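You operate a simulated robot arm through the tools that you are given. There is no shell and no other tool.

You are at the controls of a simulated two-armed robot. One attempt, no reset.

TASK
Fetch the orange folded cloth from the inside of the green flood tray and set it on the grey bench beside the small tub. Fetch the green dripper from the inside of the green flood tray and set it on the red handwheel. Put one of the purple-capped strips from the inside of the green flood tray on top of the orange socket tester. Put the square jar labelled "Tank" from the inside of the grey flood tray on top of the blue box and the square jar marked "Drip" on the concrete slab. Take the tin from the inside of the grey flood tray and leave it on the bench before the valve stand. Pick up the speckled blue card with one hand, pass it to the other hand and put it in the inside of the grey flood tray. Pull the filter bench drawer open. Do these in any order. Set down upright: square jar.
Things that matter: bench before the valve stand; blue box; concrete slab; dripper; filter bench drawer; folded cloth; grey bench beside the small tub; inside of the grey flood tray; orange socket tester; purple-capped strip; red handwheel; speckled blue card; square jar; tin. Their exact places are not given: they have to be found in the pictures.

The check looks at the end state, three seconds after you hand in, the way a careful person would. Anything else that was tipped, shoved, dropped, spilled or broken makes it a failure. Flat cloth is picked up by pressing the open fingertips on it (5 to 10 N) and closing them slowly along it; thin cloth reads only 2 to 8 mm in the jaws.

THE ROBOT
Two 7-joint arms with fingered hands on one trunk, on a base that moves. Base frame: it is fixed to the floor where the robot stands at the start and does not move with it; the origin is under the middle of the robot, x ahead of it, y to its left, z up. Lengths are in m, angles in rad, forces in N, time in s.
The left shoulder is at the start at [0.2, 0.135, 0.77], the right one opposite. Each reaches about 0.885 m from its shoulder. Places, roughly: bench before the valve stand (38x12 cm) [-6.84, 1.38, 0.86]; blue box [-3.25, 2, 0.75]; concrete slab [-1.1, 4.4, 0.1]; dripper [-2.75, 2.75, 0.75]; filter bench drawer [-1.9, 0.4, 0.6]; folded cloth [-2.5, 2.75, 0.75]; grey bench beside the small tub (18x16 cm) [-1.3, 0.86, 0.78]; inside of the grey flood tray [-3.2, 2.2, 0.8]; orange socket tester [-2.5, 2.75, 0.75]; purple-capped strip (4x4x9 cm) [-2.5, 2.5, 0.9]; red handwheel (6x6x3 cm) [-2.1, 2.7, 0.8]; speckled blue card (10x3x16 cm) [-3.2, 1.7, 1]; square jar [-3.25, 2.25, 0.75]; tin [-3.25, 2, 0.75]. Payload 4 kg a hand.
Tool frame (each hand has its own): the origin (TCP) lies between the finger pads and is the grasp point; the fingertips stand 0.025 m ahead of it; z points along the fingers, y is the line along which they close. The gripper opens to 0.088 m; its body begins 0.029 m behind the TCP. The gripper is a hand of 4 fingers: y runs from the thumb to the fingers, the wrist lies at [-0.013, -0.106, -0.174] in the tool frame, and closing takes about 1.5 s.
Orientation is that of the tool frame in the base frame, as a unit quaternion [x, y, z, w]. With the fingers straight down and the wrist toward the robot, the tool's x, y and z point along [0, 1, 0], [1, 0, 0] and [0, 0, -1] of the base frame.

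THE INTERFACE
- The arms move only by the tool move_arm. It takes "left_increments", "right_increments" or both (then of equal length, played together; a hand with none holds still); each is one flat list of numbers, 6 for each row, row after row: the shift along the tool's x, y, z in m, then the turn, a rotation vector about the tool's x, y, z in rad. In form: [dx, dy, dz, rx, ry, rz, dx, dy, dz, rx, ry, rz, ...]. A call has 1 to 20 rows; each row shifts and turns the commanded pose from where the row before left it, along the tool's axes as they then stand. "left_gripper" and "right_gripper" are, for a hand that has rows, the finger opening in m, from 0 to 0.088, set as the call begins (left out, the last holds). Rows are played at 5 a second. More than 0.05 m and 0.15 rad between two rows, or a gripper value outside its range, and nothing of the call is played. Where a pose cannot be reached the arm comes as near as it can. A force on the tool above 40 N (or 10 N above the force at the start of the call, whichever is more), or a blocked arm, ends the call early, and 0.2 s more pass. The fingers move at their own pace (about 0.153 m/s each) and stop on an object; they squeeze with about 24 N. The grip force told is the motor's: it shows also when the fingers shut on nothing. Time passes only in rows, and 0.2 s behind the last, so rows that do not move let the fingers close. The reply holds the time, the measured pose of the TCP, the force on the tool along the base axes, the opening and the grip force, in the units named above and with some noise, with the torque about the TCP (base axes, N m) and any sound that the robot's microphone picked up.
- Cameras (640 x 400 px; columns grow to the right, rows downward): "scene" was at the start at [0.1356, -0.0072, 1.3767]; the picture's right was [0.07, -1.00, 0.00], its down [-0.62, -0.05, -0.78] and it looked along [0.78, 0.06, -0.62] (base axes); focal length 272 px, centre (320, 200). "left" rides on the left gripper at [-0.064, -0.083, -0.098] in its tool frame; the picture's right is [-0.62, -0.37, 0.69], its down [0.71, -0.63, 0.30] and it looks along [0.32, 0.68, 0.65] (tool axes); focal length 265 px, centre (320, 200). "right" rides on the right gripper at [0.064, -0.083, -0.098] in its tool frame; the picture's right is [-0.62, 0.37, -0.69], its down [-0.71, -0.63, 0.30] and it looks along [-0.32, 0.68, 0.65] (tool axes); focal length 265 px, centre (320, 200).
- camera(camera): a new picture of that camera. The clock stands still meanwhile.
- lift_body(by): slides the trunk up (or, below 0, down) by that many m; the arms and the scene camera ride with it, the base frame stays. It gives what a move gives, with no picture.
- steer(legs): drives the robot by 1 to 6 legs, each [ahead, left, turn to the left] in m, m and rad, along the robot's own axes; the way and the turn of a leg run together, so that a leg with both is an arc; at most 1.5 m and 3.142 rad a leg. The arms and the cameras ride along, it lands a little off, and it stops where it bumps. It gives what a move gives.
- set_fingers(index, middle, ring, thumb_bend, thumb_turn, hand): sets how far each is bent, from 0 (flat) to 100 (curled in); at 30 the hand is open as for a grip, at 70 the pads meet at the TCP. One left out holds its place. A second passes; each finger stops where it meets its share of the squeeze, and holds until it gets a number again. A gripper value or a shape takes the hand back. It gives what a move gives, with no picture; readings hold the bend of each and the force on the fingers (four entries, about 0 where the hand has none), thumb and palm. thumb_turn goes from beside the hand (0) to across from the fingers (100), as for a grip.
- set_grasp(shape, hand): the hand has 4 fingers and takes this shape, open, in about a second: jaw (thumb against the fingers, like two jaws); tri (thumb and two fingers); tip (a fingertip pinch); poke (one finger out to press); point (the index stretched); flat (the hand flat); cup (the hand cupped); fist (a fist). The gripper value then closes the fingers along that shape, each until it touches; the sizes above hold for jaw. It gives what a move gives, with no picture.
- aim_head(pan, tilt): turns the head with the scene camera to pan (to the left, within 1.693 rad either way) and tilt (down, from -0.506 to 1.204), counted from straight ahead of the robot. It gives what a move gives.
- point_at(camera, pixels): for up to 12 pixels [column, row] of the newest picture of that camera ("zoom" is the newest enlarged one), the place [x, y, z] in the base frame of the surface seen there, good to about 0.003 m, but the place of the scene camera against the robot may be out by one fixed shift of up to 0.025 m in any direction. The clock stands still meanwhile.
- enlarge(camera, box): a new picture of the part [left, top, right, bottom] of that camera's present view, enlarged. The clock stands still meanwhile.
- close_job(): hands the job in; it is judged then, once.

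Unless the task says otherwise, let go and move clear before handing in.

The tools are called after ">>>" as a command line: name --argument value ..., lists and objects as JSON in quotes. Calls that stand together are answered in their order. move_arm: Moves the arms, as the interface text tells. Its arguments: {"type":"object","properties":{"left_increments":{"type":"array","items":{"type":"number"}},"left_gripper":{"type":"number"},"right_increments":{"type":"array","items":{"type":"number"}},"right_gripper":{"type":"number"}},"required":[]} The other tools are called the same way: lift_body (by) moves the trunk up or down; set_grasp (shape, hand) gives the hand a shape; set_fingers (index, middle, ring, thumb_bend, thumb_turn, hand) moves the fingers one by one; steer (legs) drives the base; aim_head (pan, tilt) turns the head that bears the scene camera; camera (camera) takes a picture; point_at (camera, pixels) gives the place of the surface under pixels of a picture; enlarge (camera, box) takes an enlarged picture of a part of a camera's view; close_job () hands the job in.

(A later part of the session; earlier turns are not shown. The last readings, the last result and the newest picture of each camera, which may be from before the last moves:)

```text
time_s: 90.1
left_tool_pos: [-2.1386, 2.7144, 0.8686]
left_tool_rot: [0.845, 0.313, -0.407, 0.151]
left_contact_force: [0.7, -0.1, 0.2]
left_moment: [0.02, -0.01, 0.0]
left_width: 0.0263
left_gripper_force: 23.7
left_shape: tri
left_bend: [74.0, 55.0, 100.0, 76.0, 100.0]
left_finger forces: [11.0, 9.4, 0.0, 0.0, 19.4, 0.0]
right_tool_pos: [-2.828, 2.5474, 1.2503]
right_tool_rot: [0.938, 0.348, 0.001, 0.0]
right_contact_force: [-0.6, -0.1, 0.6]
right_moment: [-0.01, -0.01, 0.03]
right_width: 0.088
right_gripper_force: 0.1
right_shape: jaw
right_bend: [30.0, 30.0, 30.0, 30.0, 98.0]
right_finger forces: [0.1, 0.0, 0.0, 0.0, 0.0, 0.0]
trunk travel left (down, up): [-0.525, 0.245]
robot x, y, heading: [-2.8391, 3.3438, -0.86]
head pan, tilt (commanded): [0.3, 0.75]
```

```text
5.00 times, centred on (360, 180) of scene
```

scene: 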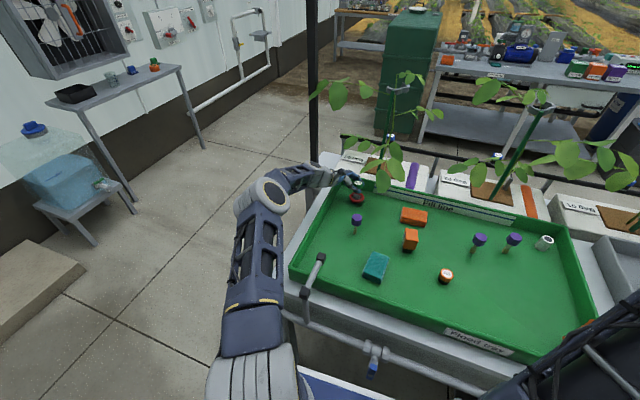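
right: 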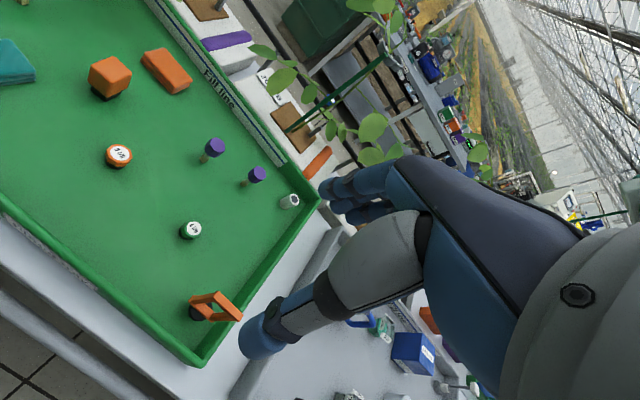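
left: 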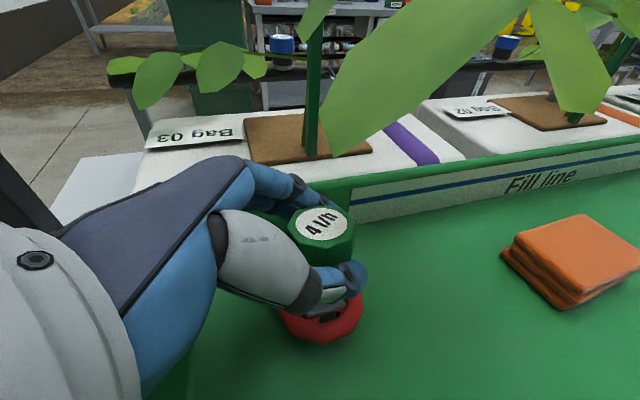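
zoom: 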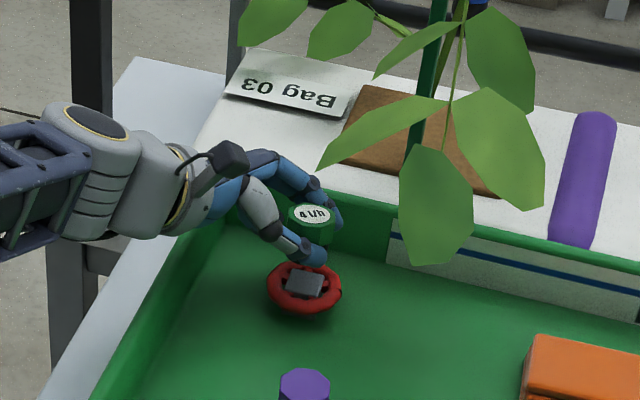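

The dripper's centre [-2.141, 2.711] matches the ring's centre within 2 mm, and the leaf tip is 5 cm above it. I lower it by 2 cm.

>>> move_arm --left_increments '[0.0094, 0, 0.0075, 0, 0, 0, 0.0063, 0, 0.005, 0, 0, 0, 0, 0, 0, 0, 0, 0]'

>>> camera --camera "left"

```text
time_s: 90.9
left_tool_pos: [-2.1386, 2.7146, 0.8467]
left_tool_rot: [0.844, 0.313, -0.408, 0.151]
left_contact_force: [0.2, 0.5, -0.1]
left_moment: [0.01, -0.01, 0.01]
left_width: 0.0263
left_gripper_force: 24.0
left_shape: tri
left_bend: [74.0, 55.0, 100.0, 76.0, 100.0]
left_finger forces: [10.9, 9.4, 0.0, 0.0, 19.5, 0.1]
right_tool_pos: [-2.8285, 2.547, 1.2505]
right_tool_rot: [0.938, 0.348, -0.001, -0.001]
right_contact_force: [0.8, 0.4, -0.3]
right_moment: [0.01, -0.01, -0.03]
right_width: 0.088
right_gripper_force: 0.1
right_shape: jaw
right_bend: [30.0, 30.0, 30.0, 30.0, 98.0]
right_finger forces: [0.1, 0.0, 0.1, 0.0, 0.1, 0.0]
trunk travel left (down, up): [-0.525, 0.245]
robot x, y, heading: [-2.8396, 3.3394, -0.857]
head pan, tilt (commanded): [0.3, 0.75]
```

```text
taken
```

left: 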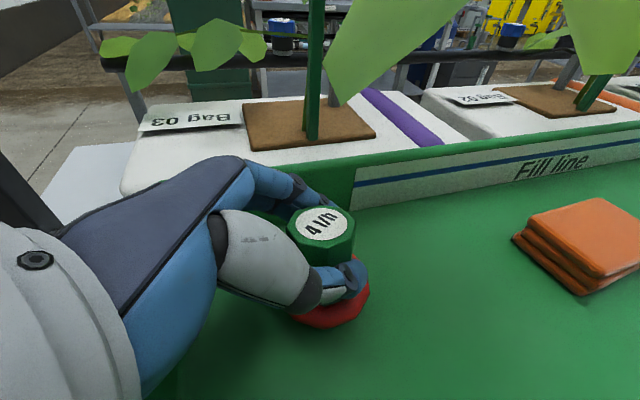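

No contact force yet at z 0.8467. I lower in 2 mm steps until contact is felt.

>>> move_arm --left_increments '[0.0016, 0, 0.0012, 0, 0, 0, 0, 0, 0, 0, 0, 0]'

>>> move_arm --left_increments '[0.0012, 0, 0.0009, 0, 0, 0, 0, 0, 0, 0, 0, 0]'

```text
time_s: 91.5
left_tool_pos: [-2.1383, 2.7154, 0.846]
left_tool_rot: [0.844, 0.313, -0.408, 0.151]
left_contact_force: [-0.5, 0.3, -1.4]
left_moment: [0.02, 0.02, -0.01]
left_width: 0.0263
left_gripper_force: 24.0
left_shape: tri
left_bend: [74.0, 55.0, 100.0, 76.0, 100.0]
left_finger forces: [11.0, 9.3, 0.0, 0.0, 19.5, 0.1]
right_tool_pos: [-2.8282, 2.5472, 1.2501]
right_tool_rot: [0.938, 0.347, 0.0, 0.0]
right_contact_force: [1.0, -0.9, -0.5]
right_moment: [0.0, -0.02, 0.01]
right_width: 0.0876
right_gripper_force: 0.0
right_shape: jaw
right_bend: [30.0, 30.0, 30.0, 30.0, 98.0]
right_finger forces: [0.1, 0.1, 0.1, 0.0, 0.1, 0.0]
trunk travel left (down, up): [-0.525, 0.245]
robot x, y, heading: [-2.8362, 3.3403, -0.862]
head pan, tilt (commanded): [0.3, 0.75]
```

```text
time_s: 92.1
left_tool_pos: [-2.1377, 2.7152, 0.8449]
left_tool_rot: [0.845, 0.313, -0.408, 0.15]
left_contact_force: [0.2, -0.6, -0.4]
left_moment: [0.01, -0.03, 0.01]
left_width: 0.0264
left_gripper_force: 23.6
left_shape: tri
left_bend: [74.0, 55.0, 100.0, 76.0, 100.0]
left_finger forces: [11.1, 9.3, 0.0, 0.0, 19.5, 0.1]
right_tool_pos: [-2.8275, 2.5478, 1.2498]
right_tool_rot: [0.938, 0.348, -0.001, -0.001]
right_contact_force: [-0.1, -0.1, -0.3]
right_moment: [-0.01, -0.06, 0.02]
right_width: 0.0876
right_gripper_force: 0.0
right_shape: jaw
right_bend: [30.0, 30.0, 30.0, 30.0, 98.0]
right_finger forces: [0.0, 0.0, 0.0, 0.0, 0.0, 0.0]
trunk travel left (down, up): [-0.525, 0.245]
robot x, y, heading: [-2.8385, 3.339, -0.863]
head pan, tilt (commanded): [0.3, 0.75]
```

Still free at 0.8449. I continue down in small steps.

>>> move_arm --left_increments '[0.0012, 0, 0.0009, 0, 0, 0, 0, 0, 0, 0, 0, 0]'

>>> move_arm --left_increments '[0.0012, 0, 0.0009, 0, 0, 0, 0, 0, 0, 0, 0, 0]'

```text
time_s: 92.7
left_tool_pos: [-2.1381, 2.716, 0.8431]
left_tool_rot: [0.844, 0.314, -0.407, 0.151]
left_contact_force: [-0.5, -0.1, 2.2]
left_moment: [-0.05, 0.0, -0.02]
left_width: 0.0265
left_gripper_force: 23.9
left_shape: tri
left_bend: [74.0, 55.0, 100.0, 76.0, 100.0]
left_finger forces: [10.9, 9.5, 0.0, 0.1, 19.5, 0.1]
right_tool_pos: [-2.8275, 2.547, 1.2504]
right_tool_rot: [0.938, 0.348, 0.0, 0.0]
right_contact_force: [0.1, -0.1, 0.5]
right_moment: [0.0, 0.01, 0.01]
right_width: 0.0877
right_gripper_force: 0.0
right_shape: jaw
right_bend: [30.0, 30.0, 30.0, 30.0, 98.0]
right_finger forces: [0.0, 0.0, 0.0, 0.0, 0.0, 0.0]
trunk travel left (down, up): [-0.525, 0.245]
robot x, y, heading: [-2.8358, 3.3397, -0.862]
head pan, tilt (commanded): [0.3, 0.75]
```

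```text
time_s: 93.3
left_tool_pos: [-2.1374, 2.7157, 0.8412]
left_tool_rot: [0.844, 0.313, -0.408, 0.152]
left_contact_force: [0.4, 0.0, 7.3]
left_moment: [-0.14, -0.03, 0.01]
left_width: 0.0265
left_gripper_force: 24.1
left_shape: tri
left_bend: [74.0, 55.0, 100.0, 76.0, 100.0]
left_finger forces: [10.3, 9.9, 0.1, 0.0, 19.4, 0.0]
right_tool_pos: [-2.829, 2.5465, 1.2508]
right_tool_rot: [0.937, 0.348, 0.0, 0.0]
right_contact_force: [-0.2, 0.0, -1.0]
right_moment: [0.01, -0.04, -0.04]
right_width: 0.0878
right_gripper_force: 0.0
right_shape: jaw
right_bend: [30.0, 30.0, 30.0, 30.0, 98.0]
right_finger forces: [0.1, 0.1, 0.0, 0.0, 0.0, 0.0]
trunk travel left (down, up): [-0.525, 0.245]
robot x, y, heading: [-2.8407, 3.3367, -0.861]
head pan, tilt (commanded): [0.3, 0.75]
```

Contact reads 7.3 N, so the dripper is seated. I ease up 1 mm, then open partly (5 cm, because of the far wall) and check.

>>> move_arm --left_increments '[-0.001, 0, -0.0008, 0, 0, 0, 0, 0, 0, 0, 0, 0]'

>>> move_arm --left_increments '[0, 0, 0, 0, 0, 0, 0, 0, 0, 0, 0, 0, 0, 0, 0, 0, 0, 0, 0, 0, 0, 0, 0, 0, 0, 0, 0, 0, 0, 0]' --left_gripper 0.05

>>> camera --camera "left"

```text
time_s: 93.9
left_tool_pos: [-2.1377, 2.7155, 0.8426]
left_tool_rot: [0.844, 0.313, -0.408, 0.151]
left_contact_force: [0.5, 0.5, 6.4]
left_moment: [-0.09, 0.0, 0.02]
left_width: 0.0266
left_gripper_force: 23.7
left_shape: tri
left_bend: [74.0, 55.0, 100.0, 76.0, 100.0]
left_finger forces: [10.4, 9.9, 0.0, 0.1, 19.5, 0.1]
right_tool_pos: [-2.8278, 2.5476, 1.2497]
right_tool_rot: [0.938, 0.348, 0.0, 0.001]
right_contact_force: [0.1, -0.4, 0.4]
right_moment: [0.01, 0.0, -0.02]
right_width: 0.0877
right_gripper_force: 0.0
right_shape: jaw
right_bend: [30.0, 30.0, 30.0, 30.0, 98.0]
right_finger forces: [0.0, 0.1, 0.1, 0.0, 0.0, 0.0]
trunk travel left (down, up): [-0.525, 0.245]
robot x, y, heading: [-2.8398, 3.3426, -0.856]
head pan, tilt (commanded): [0.3, 0.75]
```

```text
time_s: 95.1
left_tool_pos: [-2.1375, 2.7144, 0.8419]
left_tool_rot: [0.845, 0.313, -0.407, 0.151]
left_contact_force: [0.7, 0.6, 0.4]
left_moment: [-0.03, 0.01, -0.01]
left_width: 0.0493
left_gripper_force: 0.1
left_shape: tri
left_bend: [74.0, 42.0, 99.0, 66.0, 100.0]
left_finger forces: [0.0, 0.0, 0.0, 0.0, 0.0, 0.0]
right_tool_pos: [-2.8284, 2.5468, 1.2506]
right_tool_rot: [0.937, 0.348, 0.0, 0.0]
right_contact_force: [0.0, -0.3, 0.6]
right_moment: [0.0, -0.01, -0.02]
right_width: 0.0878
right_gripper_force: 0.1
right_shape: jaw
right_bend: [30.0, 30.0, 30.0, 30.0, 98.0]
right_finger forces: [0.0, 0.0, 0.0, 0.0, 0.1, 0.1]
trunk travel left (down, up): [-0.525, 0.245]
robot x, y, heading: [-2.84, 3.3388, -0.862]
head pan, tilt (commanded): [0.3, 0.75]
```

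```text
taken
```

left: 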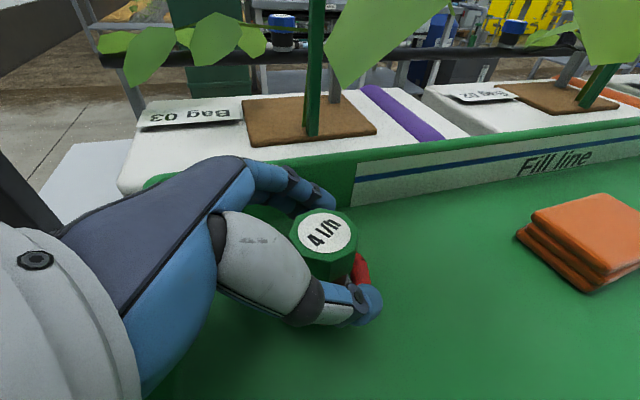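

The dripper stands on the wheel with the fingers slightly open; the index still reads 74. I open a little more before withdrawing.

>>> move_arm --left_increments '[0, 0, 0, 0, 0, 0, 0, 0, 0, 0, 0, 0, 0, 0, 0, 0, 0, 0, 0, 0, 0, 0, 0, 0]' --left_gripper 0.065

>>> enlarge --camera "left" --box '[230, 150, 430, 340]'

```text
time_s: 96.1
left_tool_pos: [-2.1384, 2.7155, 0.8431]
left_tool_rot: [0.844, 0.314, -0.408, 0.151]
left_contact_force: [0.3, 0.4, -0.4]
left_moment: [-0.03, -0.02, -0.01]
left_width: 0.0646
left_gripper_force: 0.0
left_shape: tri
left_bend: [27.0, 36.0, 99.0, 55.0, 99.0]
left_finger forces: [0.1, 0.1, 0.0, 0.0, 0.0, 0.0]
right_tool_pos: [-2.8271, 2.5472, 1.2484]
right_tool_rot: [0.938, 0.347, 0.0, -0.001]
right_contact_force: [-0.2, -0.1, 0.0]
right_moment: [-0.02, -0.01, -0.02]
right_width: 0.0876
right_gripper_force: 0.1
right_shape: jaw
right_bend: [30.0, 30.0, 30.0, 30.0, 98.0]
right_finger forces: [0.1, 0.0, 0.0, 0.1, 0.1, 0.1]
trunk travel left (down, up): [-0.525, 0.245]
robot x, y, heading: [-2.838, 3.342, -0.859]
head pan, tilt (commanded): [0.3, 0.75]
```

```text
2.11 times, centred on (330, 245) of left
```

zoom: 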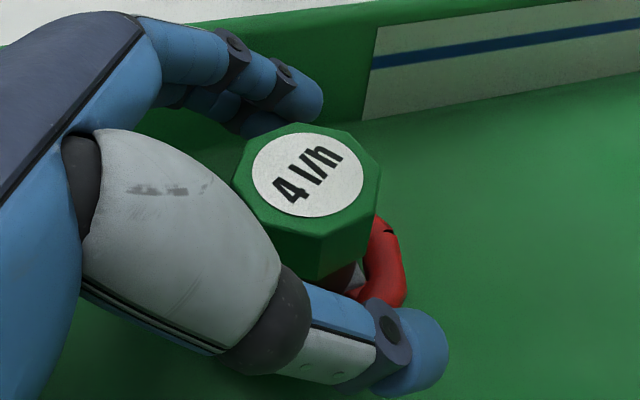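

The fingers are clear of the dripper. I withdraw along the finger axis (left and up), away from the leaf.

>>> move_arm --left_increments '[0, 0, -0.02, 0, 0, 0, 0, 0, -0.03, 0, 0, 0, 0, 0, -0.04, 0, 0, 0, 0, 0, -0.04, 0, 0, 0, 0, 0, -0.04, 0, 0, 0, 0, 0, 0, 0, 0, 0]'

>>> camera --camera "left"

>>> enlarge --camera "scene" --box '[310, 140, 410, 220]'

```text
time_s: 97.5
left_tool_pos: [-2.0366, 2.8014, 0.9494]
left_tool_rot: [0.845, 0.313, -0.408, 0.15]
left_contact_force: [0.4, 0.2, -0.2]
left_moment: [0.0, 0.0, 0.02]
left_width: 0.0648
left_gripper_force: 0.1
left_shape: tri
left_bend: [27.0, 36.0, 99.0, 55.0, 99.0]
left_finger forces: [0.1, 0.0, 0.0, 0.0, 0.0, 0.0]
right_tool_pos: [-2.8274, 2.5475, 1.2488]
right_tool_rot: [0.937, 0.349, 0.0, 0.0]
right_contact_force: [0.1, -0.1, -0.6]
right_moment: [0.01, -0.02, -0.02]
right_width: 0.0879
right_gripper_force: 0.0
right_shape: jaw
right_bend: [30.0, 30.0, 30.0, 30.0, 98.0]
right_finger forces: [0.0, 0.0, 0.0, 0.0, 0.0, 0.1]
trunk travel left (down, up): [-0.525, 0.245]
robot x, y, heading: [-2.8369, 3.3356, -0.858]
head pan, tilt (commanded): [0.3, 0.75]
```

```text
taken
```

left: 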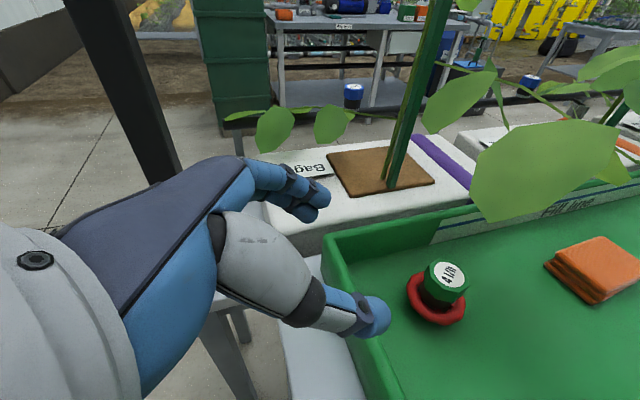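

```text
5.00 times, centred on (360, 180) of scene
```

zoom: 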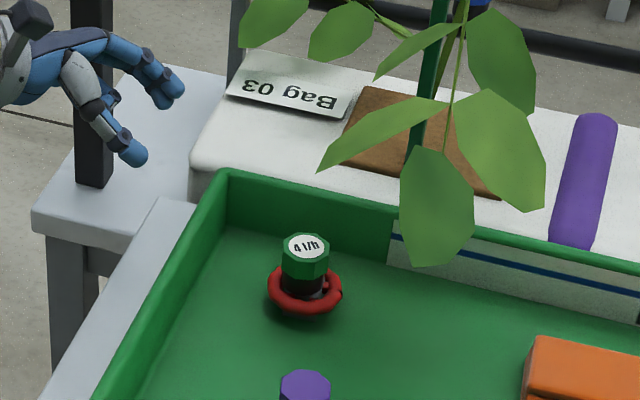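

The dripper stands upright in the middle of the red handwheel. Next, the strip: I retract the left hand to a neutral pose and bring the right hand above the middle strip at [-2.545, 2.551].

>>> move_arm --left_increments '[-0.0313, 0, -0.0249, 0, 0, 0, -0.0313, 0, -0.0249, 0, 0, 0, -0.0313, 0, -0.0249, 0, 0, 0, 0, -0.04, 0, 0, 0, 0, 0, -0.04, 0, 0, 0, 0, 0, -0.04, 0, 0, 0, 0, 0, -0.04, 0, 0, 0, 0, 0, 0, 0, 0, 0.15, 0, 0, 0, 0, 0, 0.15, 0, 0, 0, 0, 0, 0.15, 0, 0, 0, 0, 0, 0.15, 0, 0, 0, 0, 0, 0.15, 0, 0, 0, 0, 0, 0.15, 0]' --right_increments '[0.0167, 0.0139, 0, 0, 0, 0, 0.0167, 0.0139, 0, 0, 0, 0, 0.0167, 0.0139, 0, 0, 0, 0, 0.0167, 0.0139, 0, 0, 0, 0, 0.0167, 0.0139, 0, 0, 0, 0, 0.0167, 0.0139, 0, 0, 0, 0, 0.0167, 0.0139, 0, 0, 0, 0, 0.0167, 0.0139, 0, 0, 0, 0, 0.0167, 0.0139, 0, 0, 0, 0, 0.0167, 0.0139, 0, 0, 0, 0, 0.0167, 0.0139, 0, 0, 0, 0, 0.0167, 0.0139, 0, 0, 0, 0, 0.0167, 0.0139, 0, 0, 0, 0]'

>>> camera --camera "right"

>>> camera --camera "scene"

```text
time_s: 100.3
left_tool_pos: [-2.147, 2.9257, 1.066]
left_tool_rot: [0.938, 0.348, 0.001, 0.0]
left_contact_force: [1.1, -0.2, -0.3]
left_moment: [0.02, 0.05, -0.02]
left_width: 0.0646
left_gripper_force: 0.0
left_shape: tri
left_bend: [27.0, 36.0, 99.0, 55.0, 99.0]
left_finger forces: [0.0, 0.0, 0.0, 0.0, 0.0, 0.1]
left hand out of reach, approached as far as the arm can: row 3
right_tool_pos: [-2.5459, 2.552, 1.2501]
right_tool_rot: [0.938, 0.347, 0.0, 0.0]
right_contact_force: [0.6, 0.6, 0.6]
right_moment: [-0.01, -0.02, 0.01]
right_width: 0.0876
right_gripper_force: 0.0
right_shape: jaw
right_bend: [30.0, 30.0, 30.0, 30.0, 98.0]
right_finger forces: [0.0, 0.0, 0.0, 0.1, 0.0, 0.1]
trunk travel left (down, up): [-0.525, 0.245]
robot x, y, heading: [-2.836, 3.3397, -0.858]
head pan, tilt (commanded): [0.3, 0.75]
```

```text
taken
```

right: 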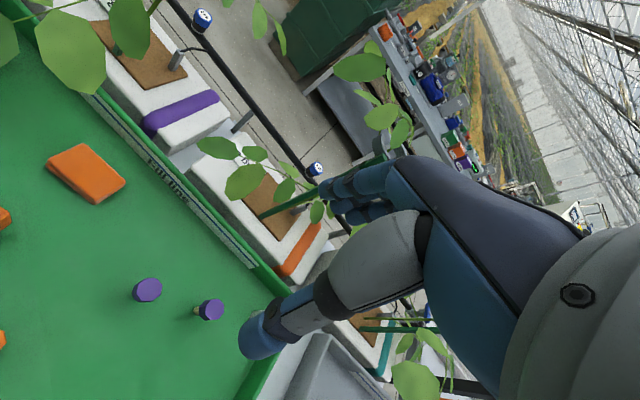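

```text
taken
```

scene: 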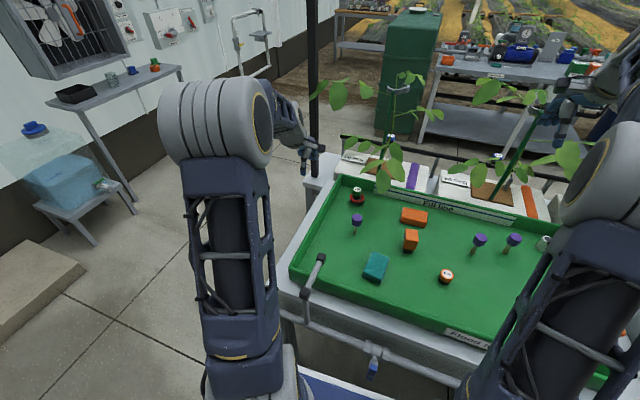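

The two strips show at (147,290) and (210,310) in the right hand's view; plant 02's leaves are near (240,180). I measure them.

>>> point_at --camera "right" --pixels '[[147, 290], [210, 310], [245, 182], [218, 150], [285, 190], [355, 68], [382, 115], [318, 210], [85, 173], [60, 50], [135, 20], [196, 312]]'

>>> enlarge --camera "right" --box '[110, 250, 260, 350]'

```text
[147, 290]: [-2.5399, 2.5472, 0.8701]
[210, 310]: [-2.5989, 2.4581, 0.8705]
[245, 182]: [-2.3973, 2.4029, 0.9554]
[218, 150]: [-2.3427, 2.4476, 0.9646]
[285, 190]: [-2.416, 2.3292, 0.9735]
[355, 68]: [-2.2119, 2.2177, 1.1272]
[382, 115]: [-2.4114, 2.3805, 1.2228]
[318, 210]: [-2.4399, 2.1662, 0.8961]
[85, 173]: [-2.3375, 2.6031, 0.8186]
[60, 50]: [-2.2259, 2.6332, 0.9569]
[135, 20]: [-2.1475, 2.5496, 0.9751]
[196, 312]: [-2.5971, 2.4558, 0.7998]
```

```text
4.00 times, centred on (185, 300) of right
```

zoom: 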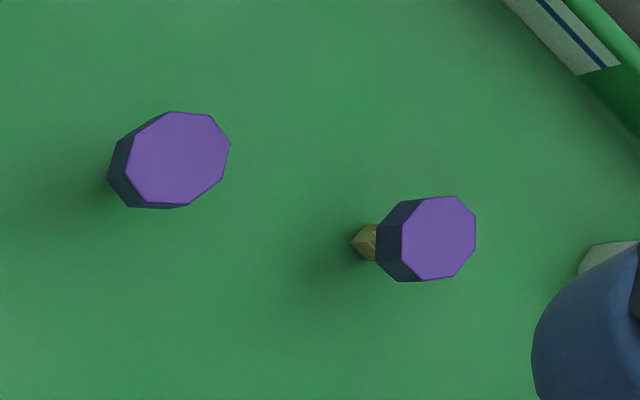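

I query the cap's exact centre and corners in the zoom.

>>> point_at --camera "zoom" --pixels '[[178, 158], [170, 113], [228, 148], [180, 204], [127, 165], [440, 238], [365, 243]]'

```text
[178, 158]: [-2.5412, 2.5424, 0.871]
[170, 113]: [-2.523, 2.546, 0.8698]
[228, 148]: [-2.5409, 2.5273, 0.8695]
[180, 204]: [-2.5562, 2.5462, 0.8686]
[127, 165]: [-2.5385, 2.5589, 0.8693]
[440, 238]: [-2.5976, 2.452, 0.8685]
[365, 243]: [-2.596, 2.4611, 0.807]
```

Cap centre is [-2.540, 2.544], 33 mm wide, top 0.870. I descend with the right hand to just above it.

>>> move_arm --right_increments '[-0.0007, 0.01, 0.04, 0, 0, 0, 0, 0, 0.045, 0, 0, 0, 0, 0, 0.045, 0, 0, 0, 0, 0, 0.045, 0, 0, 0, 0, 0, 0.045, 0, 0, 0, 0, 0, 0.045, 0, 0, 0, 0, 0, 0.045, 0, 0, 0, 0, 0, 0.03, 0, 0, 0, 0, 0, 0, 0, 0, 0]'

>>> camera --camera "right"

```text
time_s: 102.3
left_tool_pos: [-2.1462, 2.926, 1.0662]
left_tool_rot: [0.938, 0.347, 0.0, 0.0]
left_contact_force: [-0.1, 0.4, -0.2]
left_moment: [-0.01, -0.01, -0.01]
left_width: 0.0648
left_gripper_force: 0.1
left_shape: tri
left_bend: [27.0, 36.0, 99.0, 55.0, 99.0]
left_finger forces: [0.1, 0.1, 0.1, 0.0, 0.0, 0.1]
right_tool_pos: [-2.5409, 2.5441, 0.9088]
right_tool_rot: [0.937, 0.348, 0.0, -0.001]
right_contact_force: [-0.4, 0.5, -0.7]
right_moment: [0.01, 0.03, 0.01]
right_width: 0.0877
right_gripper_force: 0.1
right_shape: jaw
right_bend: [30.0, 30.0, 30.0, 30.0, 98.0]
right_finger forces: [0.0, 0.0, 0.0, 0.0, 0.1, 0.0]
trunk travel left (down, up): [-0.525, 0.245]
robot x, y, heading: [-2.8387, 3.3432, -0.859]
head pan, tilt (commanded): [0.3, 0.75]
```

```text
taken
```

right: 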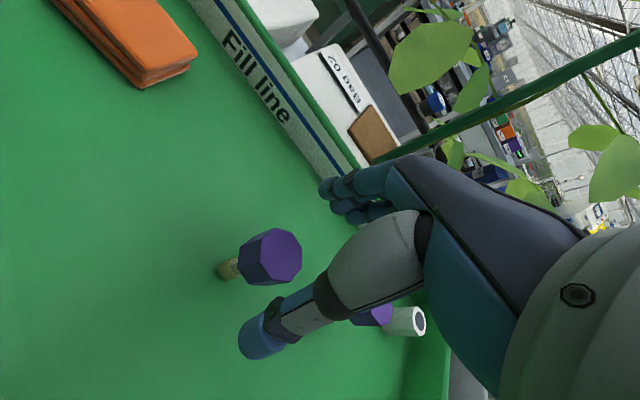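

The cap at (270,257) is between thumb and fingers. I lower to cap height and close.

>>> move_arm --right_increments '[0, 0, 0.03, 0, 0, 0, 0, 0, 0.018, 0, 0, 0, 0, 0, 0.006, 0, 0, 0, 0, 0, 0, 0, 0, 0]'

>>> camera --camera "right"

```text
time_s: 103.3
left_tool_pos: [-2.1458, 2.9266, 1.0668]
left_tool_rot: [0.938, 0.348, 0.001, 0.0]
left_contact_force: [-0.5, -0.8, -0.2]
left_moment: [0.02, 0.06, 0.01]
left_width: 0.0648
left_gripper_force: 0.2
left_shape: tri
left_bend: [27.0, 36.0, 99.0, 55.0, 99.0]
left_finger forces: [0.0, 0.0, 0.0, 0.0, 0.0, 0.1]
right_tool_pos: [-2.5392, 2.5447, 0.8562]
right_tool_rot: [0.937, 0.348, 0.0, 0.0]
right_contact_force: [0.4, 0.4, 0.2]
right_moment: [-0.01, 0.01, 0.01]
right_width: 0.0879
right_gripper_force: 0.0
right_shape: jaw
right_bend: [30.0, 30.0, 30.0, 30.0, 98.0]
right_finger forces: [0.0, 0.0, 0.0, 0.0, 0.0, 0.1]
trunk travel left (down, up): [-0.525, 0.245]
robot x, y, heading: [-2.8403, 3.3384, -0.862]
head pan, tilt (commanded): [0.3, 0.75]
```

```text
taken
```

right: 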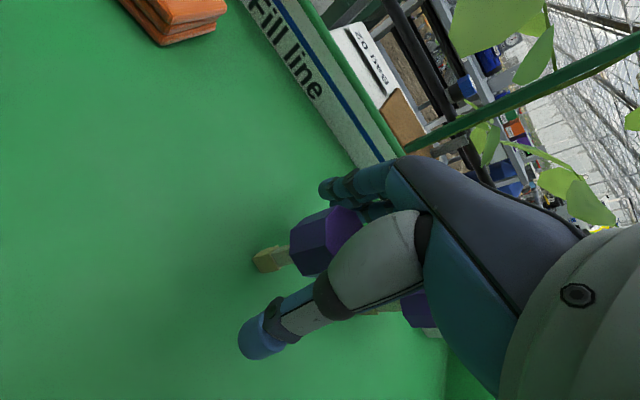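

The cap is centred; I close the right hand.

>>> move_arm --right_increments '[0, 0, 0, 0, 0, 0, 0, 0, 0, 0, 0, 0, 0, 0, 0, 0, 0, 0, 0, 0, 0, 0, 0, 0, 0, 0, 0, 0, 0, 0, 0, 0, 0, 0, 0, 0, 0, 0, 0, 0, 0, 0, 0, 0, 0, 0, 0, 0]' --right_gripper 0.0

>>> camera --camera "right"

```text
time_s: 105.1
left_tool_pos: [-2.1462, 2.9265, 1.0662]
left_tool_rot: [0.938, 0.348, 0.0, 0.001]
left_contact_force: [-0.2, -0.4, 0.2]
left_moment: [0.0, -0.01, -0.01]
left_width: 0.0651
left_gripper_force: 0.0
left_shape: tri
left_bend: [27.0, 36.0, 99.0, 55.0, 99.0]
left_finger forces: [0.1, 0.0, 0.0, 0.0, 0.0, 0.0]
right_tool_pos: [-2.5402, 2.5446, 0.8554]
right_tool_rot: [0.937, 0.348, 0.0, 0.0]
right_contact_force: [0.1, -0.4, 0.1]
right_moment: [0.0, 0.0, 0.0]
right_width: 0.0173
right_gripper_force: 24.1
right_shape: jaw
right_bend: [75.0, 64.0, 71.0, 82.0, 100.0]
right_finger forces: [9.1, 6.5, 1.6, 0.2, 17.1, 0.0]
trunk travel left (down, up): [-0.525, 0.245]
robot x, y, heading: [-2.8347, 3.3423, -0.862]
head pan, tilt (commanded): [0.3, 0.75]
```

```text
taken
```

right: 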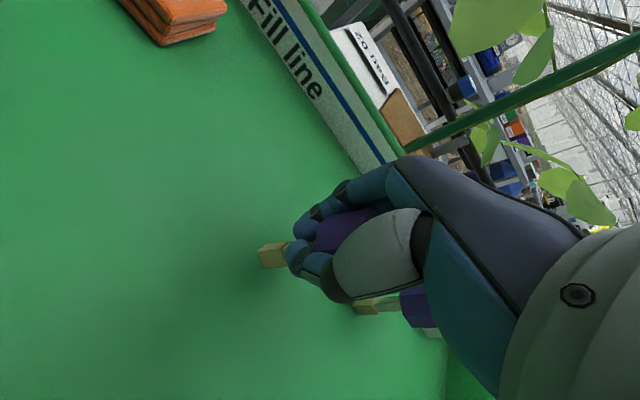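

The width reads 17 mm, so the tips have closed partly below the cap, but it is held. I lift 4 cm and look at how the strip hangs.

>>> move_arm --right_increments '[0, 0, -0.01, 0, 0, 0, 0, 0, -0.02, 0, 0, 0, 0, 0, -0.03, 0, 0, 0, 0, 0, -0.03, 0, 0, 0, 0, 0, -0.03, 0, 0, 0, 0, 0, 0, 0, 0, 0]'

>>> camera --camera "right"

>>> aim_head --pan 0.0 --tilt 0.8

>>> camera --camera "scene"

```text
time_s: 106.5
left_tool_pos: [-2.1465, 2.9258, 1.0667]
left_tool_rot: [0.938, 0.348, 0.0, -0.001]
left_contact_force: [0.3, 0.6, 0.7]
left_moment: [0.01, 0.0, 0.02]
left_width: 0.065
left_gripper_force: 0.1
left_shape: tri
left_bend: [27.0, 36.0, 99.0, 55.0, 99.0]
left_finger forces: [0.1, 0.0, 0.0, 0.0, 0.0, 0.0]
right_tool_pos: [-2.5415, 2.5442, 0.9751]
right_tool_rot: [0.938, 0.348, 0.0, 0.001]
right_contact_force: [-0.5, -0.6, -0.4]
right_moment: [0.02, 0.01, 0.01]
right_width: 0.0175
right_gripper_force: 24.4
right_shape: jaw
right_bend: [75.0, 64.0, 71.0, 82.0, 100.0]
right_finger forces: [9.0, 6.2, 1.5, 0.0, 17.0, 0.0]
trunk travel left (down, up): [-0.525, 0.245]
robot x, y, heading: [-2.8359, 3.3397, -0.861]
head pan, tilt (commanded): [0.3, 0.75]
```

```text
taken
```

right: 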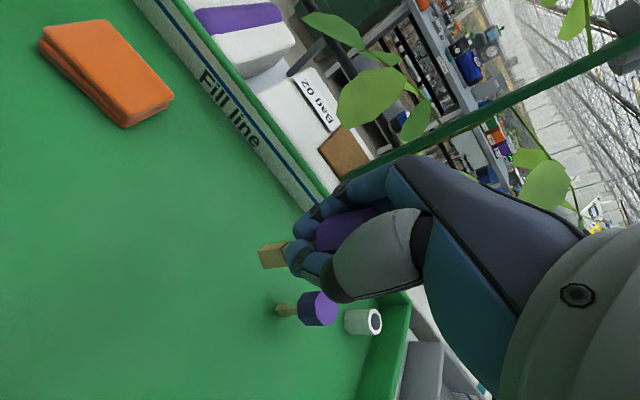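

```text
time_s: 107.3
left_tool_pos: [-2.147, 2.9252, 1.0668]
left_tool_rot: [0.937, 0.349, 0.0, 0.0]
left_contact_force: [-0.6, 0.2, -0.5]
left_moment: [-0.01, 0.03, -0.04]
left_width: 0.0647
left_gripper_force: 0.1
left_shape: tri
left_bend: [27.0, 36.0, 99.0, 55.0, 99.0]
left_finger forces: [0.0, 0.0, 0.0, 0.0, 0.1, 0.0]
right_tool_pos: [-2.5397, 2.5448, 0.9747]
right_tool_rot: [0.938, 0.348, 0.0, -0.001]
right_contact_force: [-1.1, 0.2, -0.2]
right_moment: [0.06, 0.01, 0.03]
right_width: 0.0174
right_gripper_force: 24.4
right_shape: jaw
right_bend: [75.0, 64.0, 71.0, 82.0, 100.0]
right_finger forces: [8.9, 6.3, 1.6, 0.0, 16.9, 0.1]
trunk travel left (down, up): [-0.525, 0.245]
robot x, y, heading: [-2.8394, 3.3336, -0.862]
head pan, tilt (commanded): [0.0, 0.799]
```

```text
taken
```

scene: 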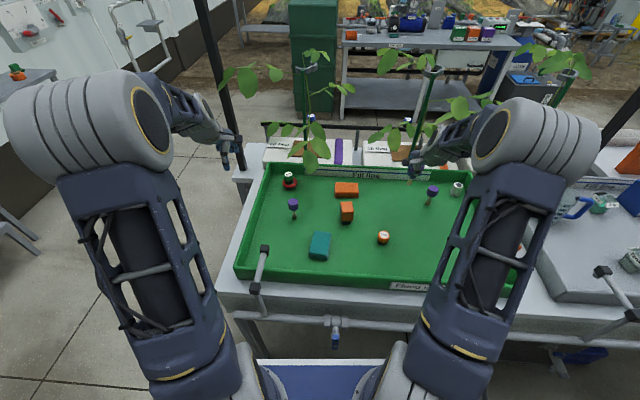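

The strip is lifted; I enlarge the scene around the right fingers to check it is upright.

>>> enlarge --camera "scene" --box '[370, 110, 470, 210]'

>>> enlarge --camera "scene" --box '[270, 160, 400, 260]'

>>> point_at --camera "zoom" --pixels '[[378, 205], [352, 210], [405, 205], [380, 228], [378, 255]]'

```text
4.00 times, centred on (420, 160) of scene
```

zoom: 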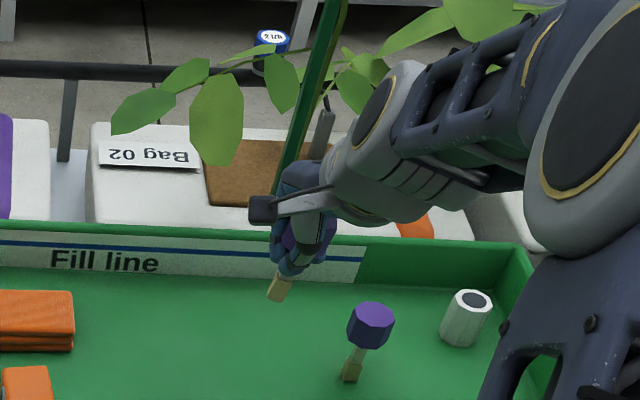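

```text
4.00 times, centred on (335, 210) of scene
```

zoom: 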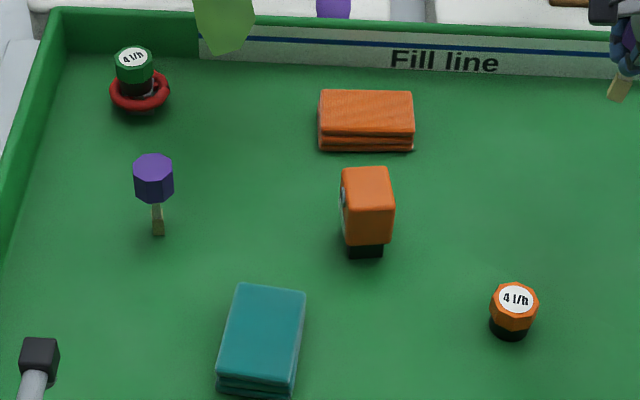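

```text
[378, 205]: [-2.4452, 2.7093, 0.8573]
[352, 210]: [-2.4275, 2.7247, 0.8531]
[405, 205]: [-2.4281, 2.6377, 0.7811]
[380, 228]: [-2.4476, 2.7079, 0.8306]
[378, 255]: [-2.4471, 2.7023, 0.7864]
```

The strip hangs vertically. I carry it over to above the tester, then look with the right hand's camera to find the tester's top centre.

>>> move_arm --right_increments '[0, 0, -0.04, 0, 0, 0, 0.04, -0.0098, 0, 0, 0, 0, 0.04, -0.0098, 0, 0, 0, 0, 0.04, -0.0098, 0, 0, 0, 0, 0.04, -0.0098, 0, 0, 0, 0, 0.04, -0.0096, 0, 0, 0, 0, 0, 0, 0, 0, 0, 0]'

>>> camera --camera "right"

```text
time_s: 108.9
left_tool_pos: [-2.1458, 2.9264, 1.0661]
left_tool_rot: [0.937, 0.348, 0.0, 0.0]
left_contact_force: [-0.4, -0.4, -0.7]
left_moment: [-0.01, 0.01, 0.02]
left_width: 0.0647
left_gripper_force: 0.0
left_shape: tri
left_bend: [27.0, 36.0, 99.0, 55.0, 99.0]
left_finger forces: [0.0, 0.0, 0.0, 0.1, 0.0, 0.1]
right_tool_pos: [-2.4191, 2.7126, 1.0153]
right_tool_rot: [0.938, 0.348, -0.001, 0.0]
right_contact_force: [0.2, -0.2, -0.1]
right_moment: [0.02, 0.02, 0.01]
right_width: 0.0172
right_gripper_force: 23.6
right_shape: jaw
right_bend: [75.0, 64.0, 71.0, 82.0, 100.0]
right_finger forces: [9.0, 6.2, 1.6, 0.1, 16.6, 0.1]
trunk travel left (down, up): [-0.525, 0.245]
robot x, y, heading: [-2.84, 3.3403, -0.86]
head pan, tilt (commanded): [0.0, 0.799]
```

```text
taken
```

right: 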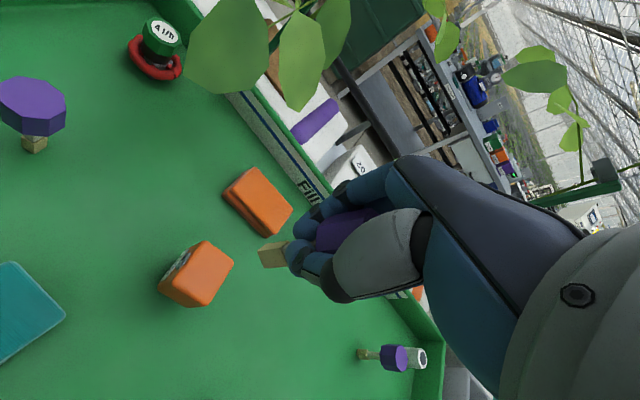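

The tester's orange top shows at (205,275). I enlarge and measure its corners, and the strip's foot.

>>> enlarge --camera "right" --box '[140, 210, 320, 330]'

>>> point_at --camera "zoom" --pixels '[[225, 115], [330, 185], [220, 335], [80, 275], [215, 225], [250, 160], [280, 250], [445, 165], [425, 155]]'

```text
3.33 times, centred on (230, 270) of right
```

zoom: 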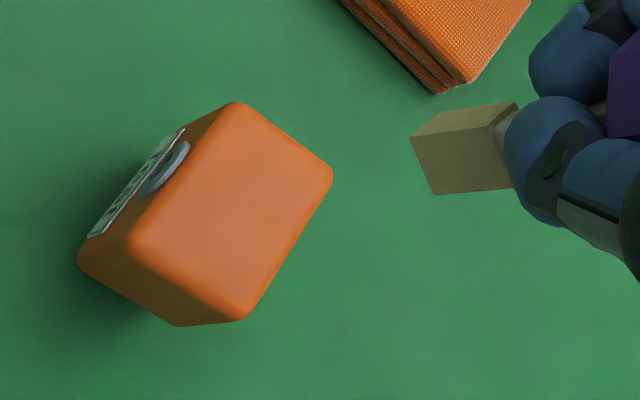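

```text
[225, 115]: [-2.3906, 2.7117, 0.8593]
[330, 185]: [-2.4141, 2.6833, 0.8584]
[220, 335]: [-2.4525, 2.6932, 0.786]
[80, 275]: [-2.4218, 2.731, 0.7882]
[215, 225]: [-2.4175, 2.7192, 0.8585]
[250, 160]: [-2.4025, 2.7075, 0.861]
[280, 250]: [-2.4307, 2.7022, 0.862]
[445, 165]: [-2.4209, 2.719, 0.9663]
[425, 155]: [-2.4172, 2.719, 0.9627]
```

The tester's top centre is about [-2.416, 2.713, 0.861] and the strip's foot is right above it. I lower to about 5 mm above.

>>> move_arm --right_increments '[0, 0, 0.035, 0, 0, 0, 0, 0, 0.025, 0, 0, 0, 0, 0, 0.012, 0, 0, 0, 0, 0, 0.006, 0, 0, 0, 0, 0, 0, 0, 0, 0]'

>>> enlarge --camera "right" --box '[160, 180, 380, 320]'

>>> enlarge --camera "scene" --box '[300, 160, 400, 240]'

```text
time_s: 110.1
left_tool_pos: [-2.1467, 2.9256, 1.0665]
left_tool_rot: [0.937, 0.348, 0.0, 0.0]
left_contact_force: [-0.7, 0.1, 0.0]
left_moment: [0.02, 0.0, 0.03]
left_width: 0.0648
left_gripper_force: 0.0
left_shape: tri
left_bend: [27.0, 36.0, 99.0, 55.0, 99.0]
left_finger forces: [0.1, 0.1, 0.0, 0.0, 0.1, 0.0]
right_tool_pos: [-2.4194, 2.7105, 0.9384]
right_tool_rot: [0.938, 0.348, 0.0, 0.0]
right_contact_force: [0.2, 0.3, -0.2]
right_moment: [-0.02, 0.02, 0.0]
right_width: 0.017
right_gripper_force: 23.9
right_shape: jaw
right_bend: [75.0, 64.0, 71.0, 82.0, 100.0]
right_finger forces: [9.0, 6.3, 1.7, 0.1, 16.7, 0.0]
trunk travel left (down, up): [-0.525, 0.245]
robot x, y, heading: [-2.8389, 3.3392, -0.86]
head pan, tilt (commanded): [0.0, 0.799]
```

```text
2.86 times, centred on (270, 250) of right
```

zoom: 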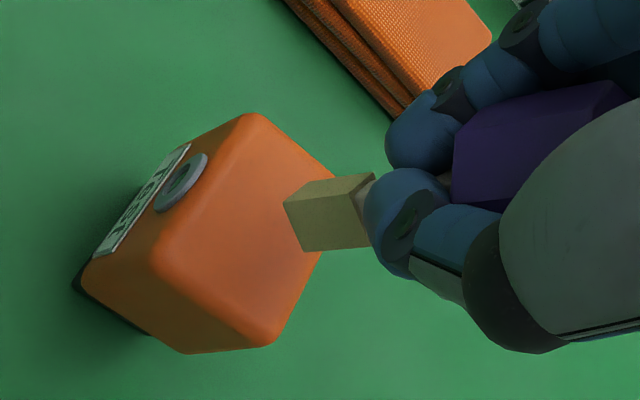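

```text
5.00 times, centred on (350, 200) of scene
```

zoom: 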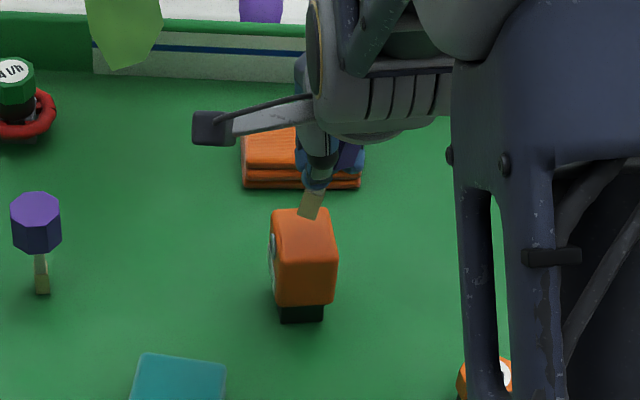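

The foot seems a few millimetres too far forward-right of the tester's top centre. I measure both precisely.

>>> enlarge --camera "right" --box '[190, 210, 310, 310]'

>>> point_at --camera "zoom" --pixels '[[330, 170], [365, 290], [440, 230], [480, 140], [300, 60], [400, 340], [270, 380], [100, 220], [230, 200], [330, 110], [300, 300]]'

```text
4.00 times, centred on (250, 260) of right
```

zoom: 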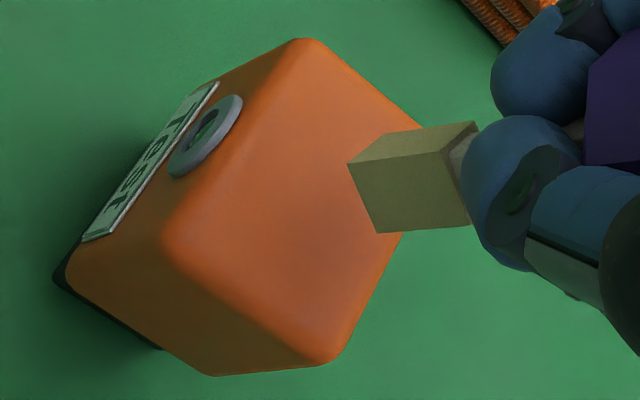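

```text
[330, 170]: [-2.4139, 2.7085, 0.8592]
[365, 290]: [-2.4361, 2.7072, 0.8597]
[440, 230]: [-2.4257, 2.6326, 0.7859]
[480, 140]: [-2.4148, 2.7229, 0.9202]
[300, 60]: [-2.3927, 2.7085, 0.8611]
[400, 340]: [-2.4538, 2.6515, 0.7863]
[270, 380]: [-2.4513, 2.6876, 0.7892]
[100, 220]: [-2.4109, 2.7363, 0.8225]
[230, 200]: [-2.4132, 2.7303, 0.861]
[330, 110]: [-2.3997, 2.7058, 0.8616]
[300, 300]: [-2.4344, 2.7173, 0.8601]
```

I measure the foot block itself.

>>> point_at --camera "zoom" --pixels '[[356, 170], [382, 225], [370, 200], [400, 145], [365, 158], [420, 190], [450, 215]]'

```text
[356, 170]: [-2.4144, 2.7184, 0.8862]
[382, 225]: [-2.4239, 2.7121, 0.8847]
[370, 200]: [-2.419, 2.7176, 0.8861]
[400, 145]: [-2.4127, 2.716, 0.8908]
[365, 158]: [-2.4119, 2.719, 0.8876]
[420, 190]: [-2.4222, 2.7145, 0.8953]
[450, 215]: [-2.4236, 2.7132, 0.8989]
```

The foot's bottom is at z ≈ 0.884 (the strip slid up a bit in the grip), and it is about 4 mm too far forward. I correct near/left and lower in steps.

>>> move_arm --right_increments '[0.002, -0.004, 0.008, 0, 0, 0, 0, 0, 0.008, 0, 0, 0, 0, 0, 0.003, 0, 0, 0, 0, 0, 0, 0, 0, 0]'

>>> enlarge --camera "right" --box '[190, 210, 310, 310]'

>>> enlarge --camera "scene" --box '[300, 160, 400, 240]'

```text
time_s: 111.1
left_tool_pos: [-2.1464, 2.9262, 1.066]
left_tool_rot: [0.937, 0.348, 0.001, 0.0]
left_contact_force: [0.0, -0.7, 0.6]
left_moment: [0.02, 0.02, -0.03]
left_width: 0.0651
left_gripper_force: 0.0
left_shape: tri
left_bend: [27.0, 36.0, 99.0, 55.0, 99.0]
left_finger forces: [0.1, 0.0, 0.1, 0.1, 0.0, 0.0]
right_tool_pos: [-2.421, 2.7152, 0.9193]
right_tool_rot: [0.938, 0.348, 0.0, 0.0]
right_contact_force: [-0.1, 0.1, 2.5]
right_moment: [0.0, 0.01, -0.03]
right_width: 0.0174
right_gripper_force: 24.0
right_shape: jaw
right_bend: [75.0, 64.0, 71.0, 82.0, 100.0]
right_finger forces: [8.9, 6.2, 1.6, 0.0, 16.5, 0.1]
trunk travel left (down, up): [-0.525, 0.245]
robot x, y, heading: [-2.8381, 3.3394, -0.859]
head pan, tilt (commanded): [0.0, 0.799]
```

```text
4.00 times, centred on (250, 260) of right
```

zoom: 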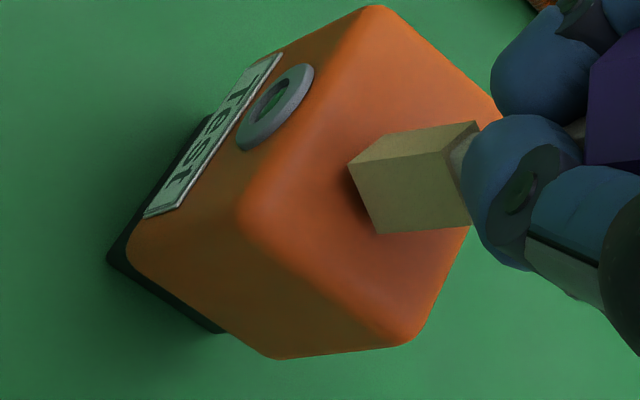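

```text
5.00 times, centred on (350, 200) of scene
```

zoom: 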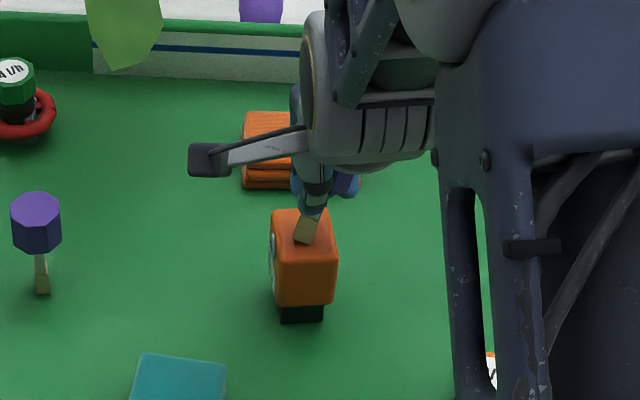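

Contact is felt (2.5 N) with the foot near the top's centre. I look closer to verify that the strip stands straight on the tester before letting go.

>>> enlarge --camera "scene" --box '[340, 180, 380, 225]'

>>> camera --camera "right"

```text
8.89 times, centred on (360, 202) of scene
```

zoom: 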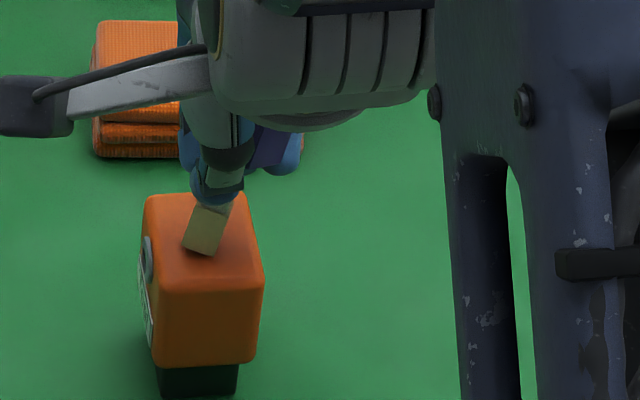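

```text
taken
```

right: 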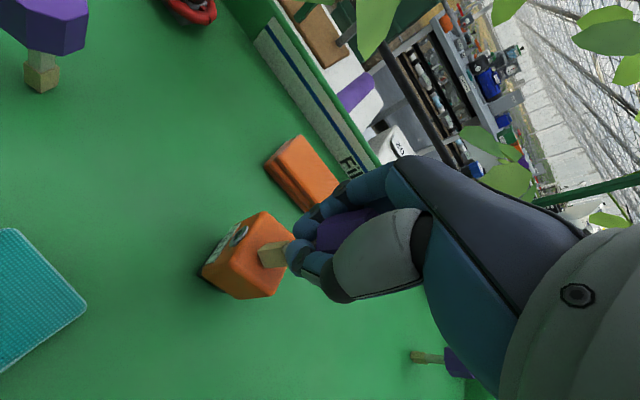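

The strip appears to lean to the right by roughly 10°, which could topple it. I turn the left hand to view it from the left side.

>>> move_arm --left_increments '[0, 0, 0, 0, -0.15, 0, 0, 0, 0, 0, -0.15, 0, 0, 0, 0, 0, -0.15, 0, 0, 0, 0, 0, -0.15, 0, 0, 0, 0, 0, -0.15, 0, 0, 0, 0, 0, -0.15, 0, 0, -0.03, 0, 0, 0, 0, 0.0313, -0.03, 0.0249, 0, 0, 0, 0.0313, -0.03, 0.0249, 0, 0, 0, 0, 0, 0, 0, 0, 0]'

>>> camera --camera "left"

```text
time_s: 113.3
left_tool_pos: [-2.2053, 2.9941, 0.9842]
left_tool_rot: [0.844, 0.312, -0.408, 0.151]
left_contact_force: [-0.2, 0.3, -0.1]
left_moment: [-0.01, 0.02, -0.03]
left_width: 0.0652
left_gripper_force: 0.1
left_shape: tri
left_bend: [27.0, 36.0, 99.0, 55.0, 99.0]
left_finger forces: [0.1, 0.0, 0.0, 0.0, 0.0, 0.0]
right_tool_pos: [-2.4209, 2.7149, 0.9177]
right_tool_rot: [0.938, 0.348, 0.0, 0.0]
right_contact_force: [0.6, 0.5, 2.9]
right_moment: [-0.03, -0.02, 0.01]
right_width: 0.0174
right_gripper_force: 24.3
right_shape: jaw
right_bend: [75.0, 64.0, 71.0, 82.0, 100.0]
right_finger forces: [8.9, 6.3, 1.7, 0.1, 16.7, 0.1]
trunk travel left (down, up): [-0.525, 0.245]
robot x, y, heading: [-2.8404, 3.3347, -0.859]
head pan, tilt (commanded): [0.0, 0.799]
```

```text
taken
```

left: 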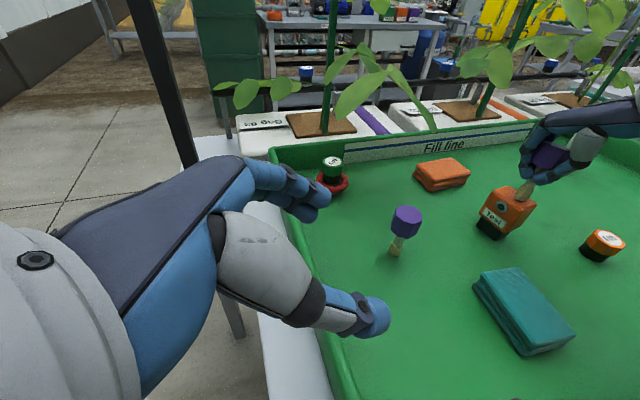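

I enlarge the left hand's view of the strip on the tester.

>>> enlarge --camera "left" --box '[460, 110, 620, 250]'

>>> point_at --camera "zoom" --pixels '[[250, 325], [262, 300], [275, 265], [340, 180], [370, 190], [320, 200], [170, 400], [130, 375], [400, 130]]'

```text
2.86 times, centred on (540, 180) of left
```

zoom: 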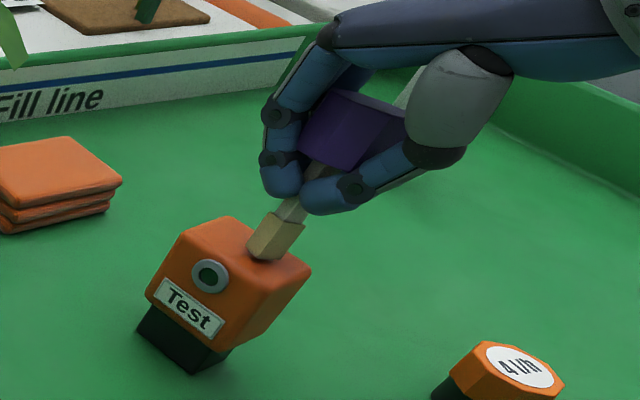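

```text
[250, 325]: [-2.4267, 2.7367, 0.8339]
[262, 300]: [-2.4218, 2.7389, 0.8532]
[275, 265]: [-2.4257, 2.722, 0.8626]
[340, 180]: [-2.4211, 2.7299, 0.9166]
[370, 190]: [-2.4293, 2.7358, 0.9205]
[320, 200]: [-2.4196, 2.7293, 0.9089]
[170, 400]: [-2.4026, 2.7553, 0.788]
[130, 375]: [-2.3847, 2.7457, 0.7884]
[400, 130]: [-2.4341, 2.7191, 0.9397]
```

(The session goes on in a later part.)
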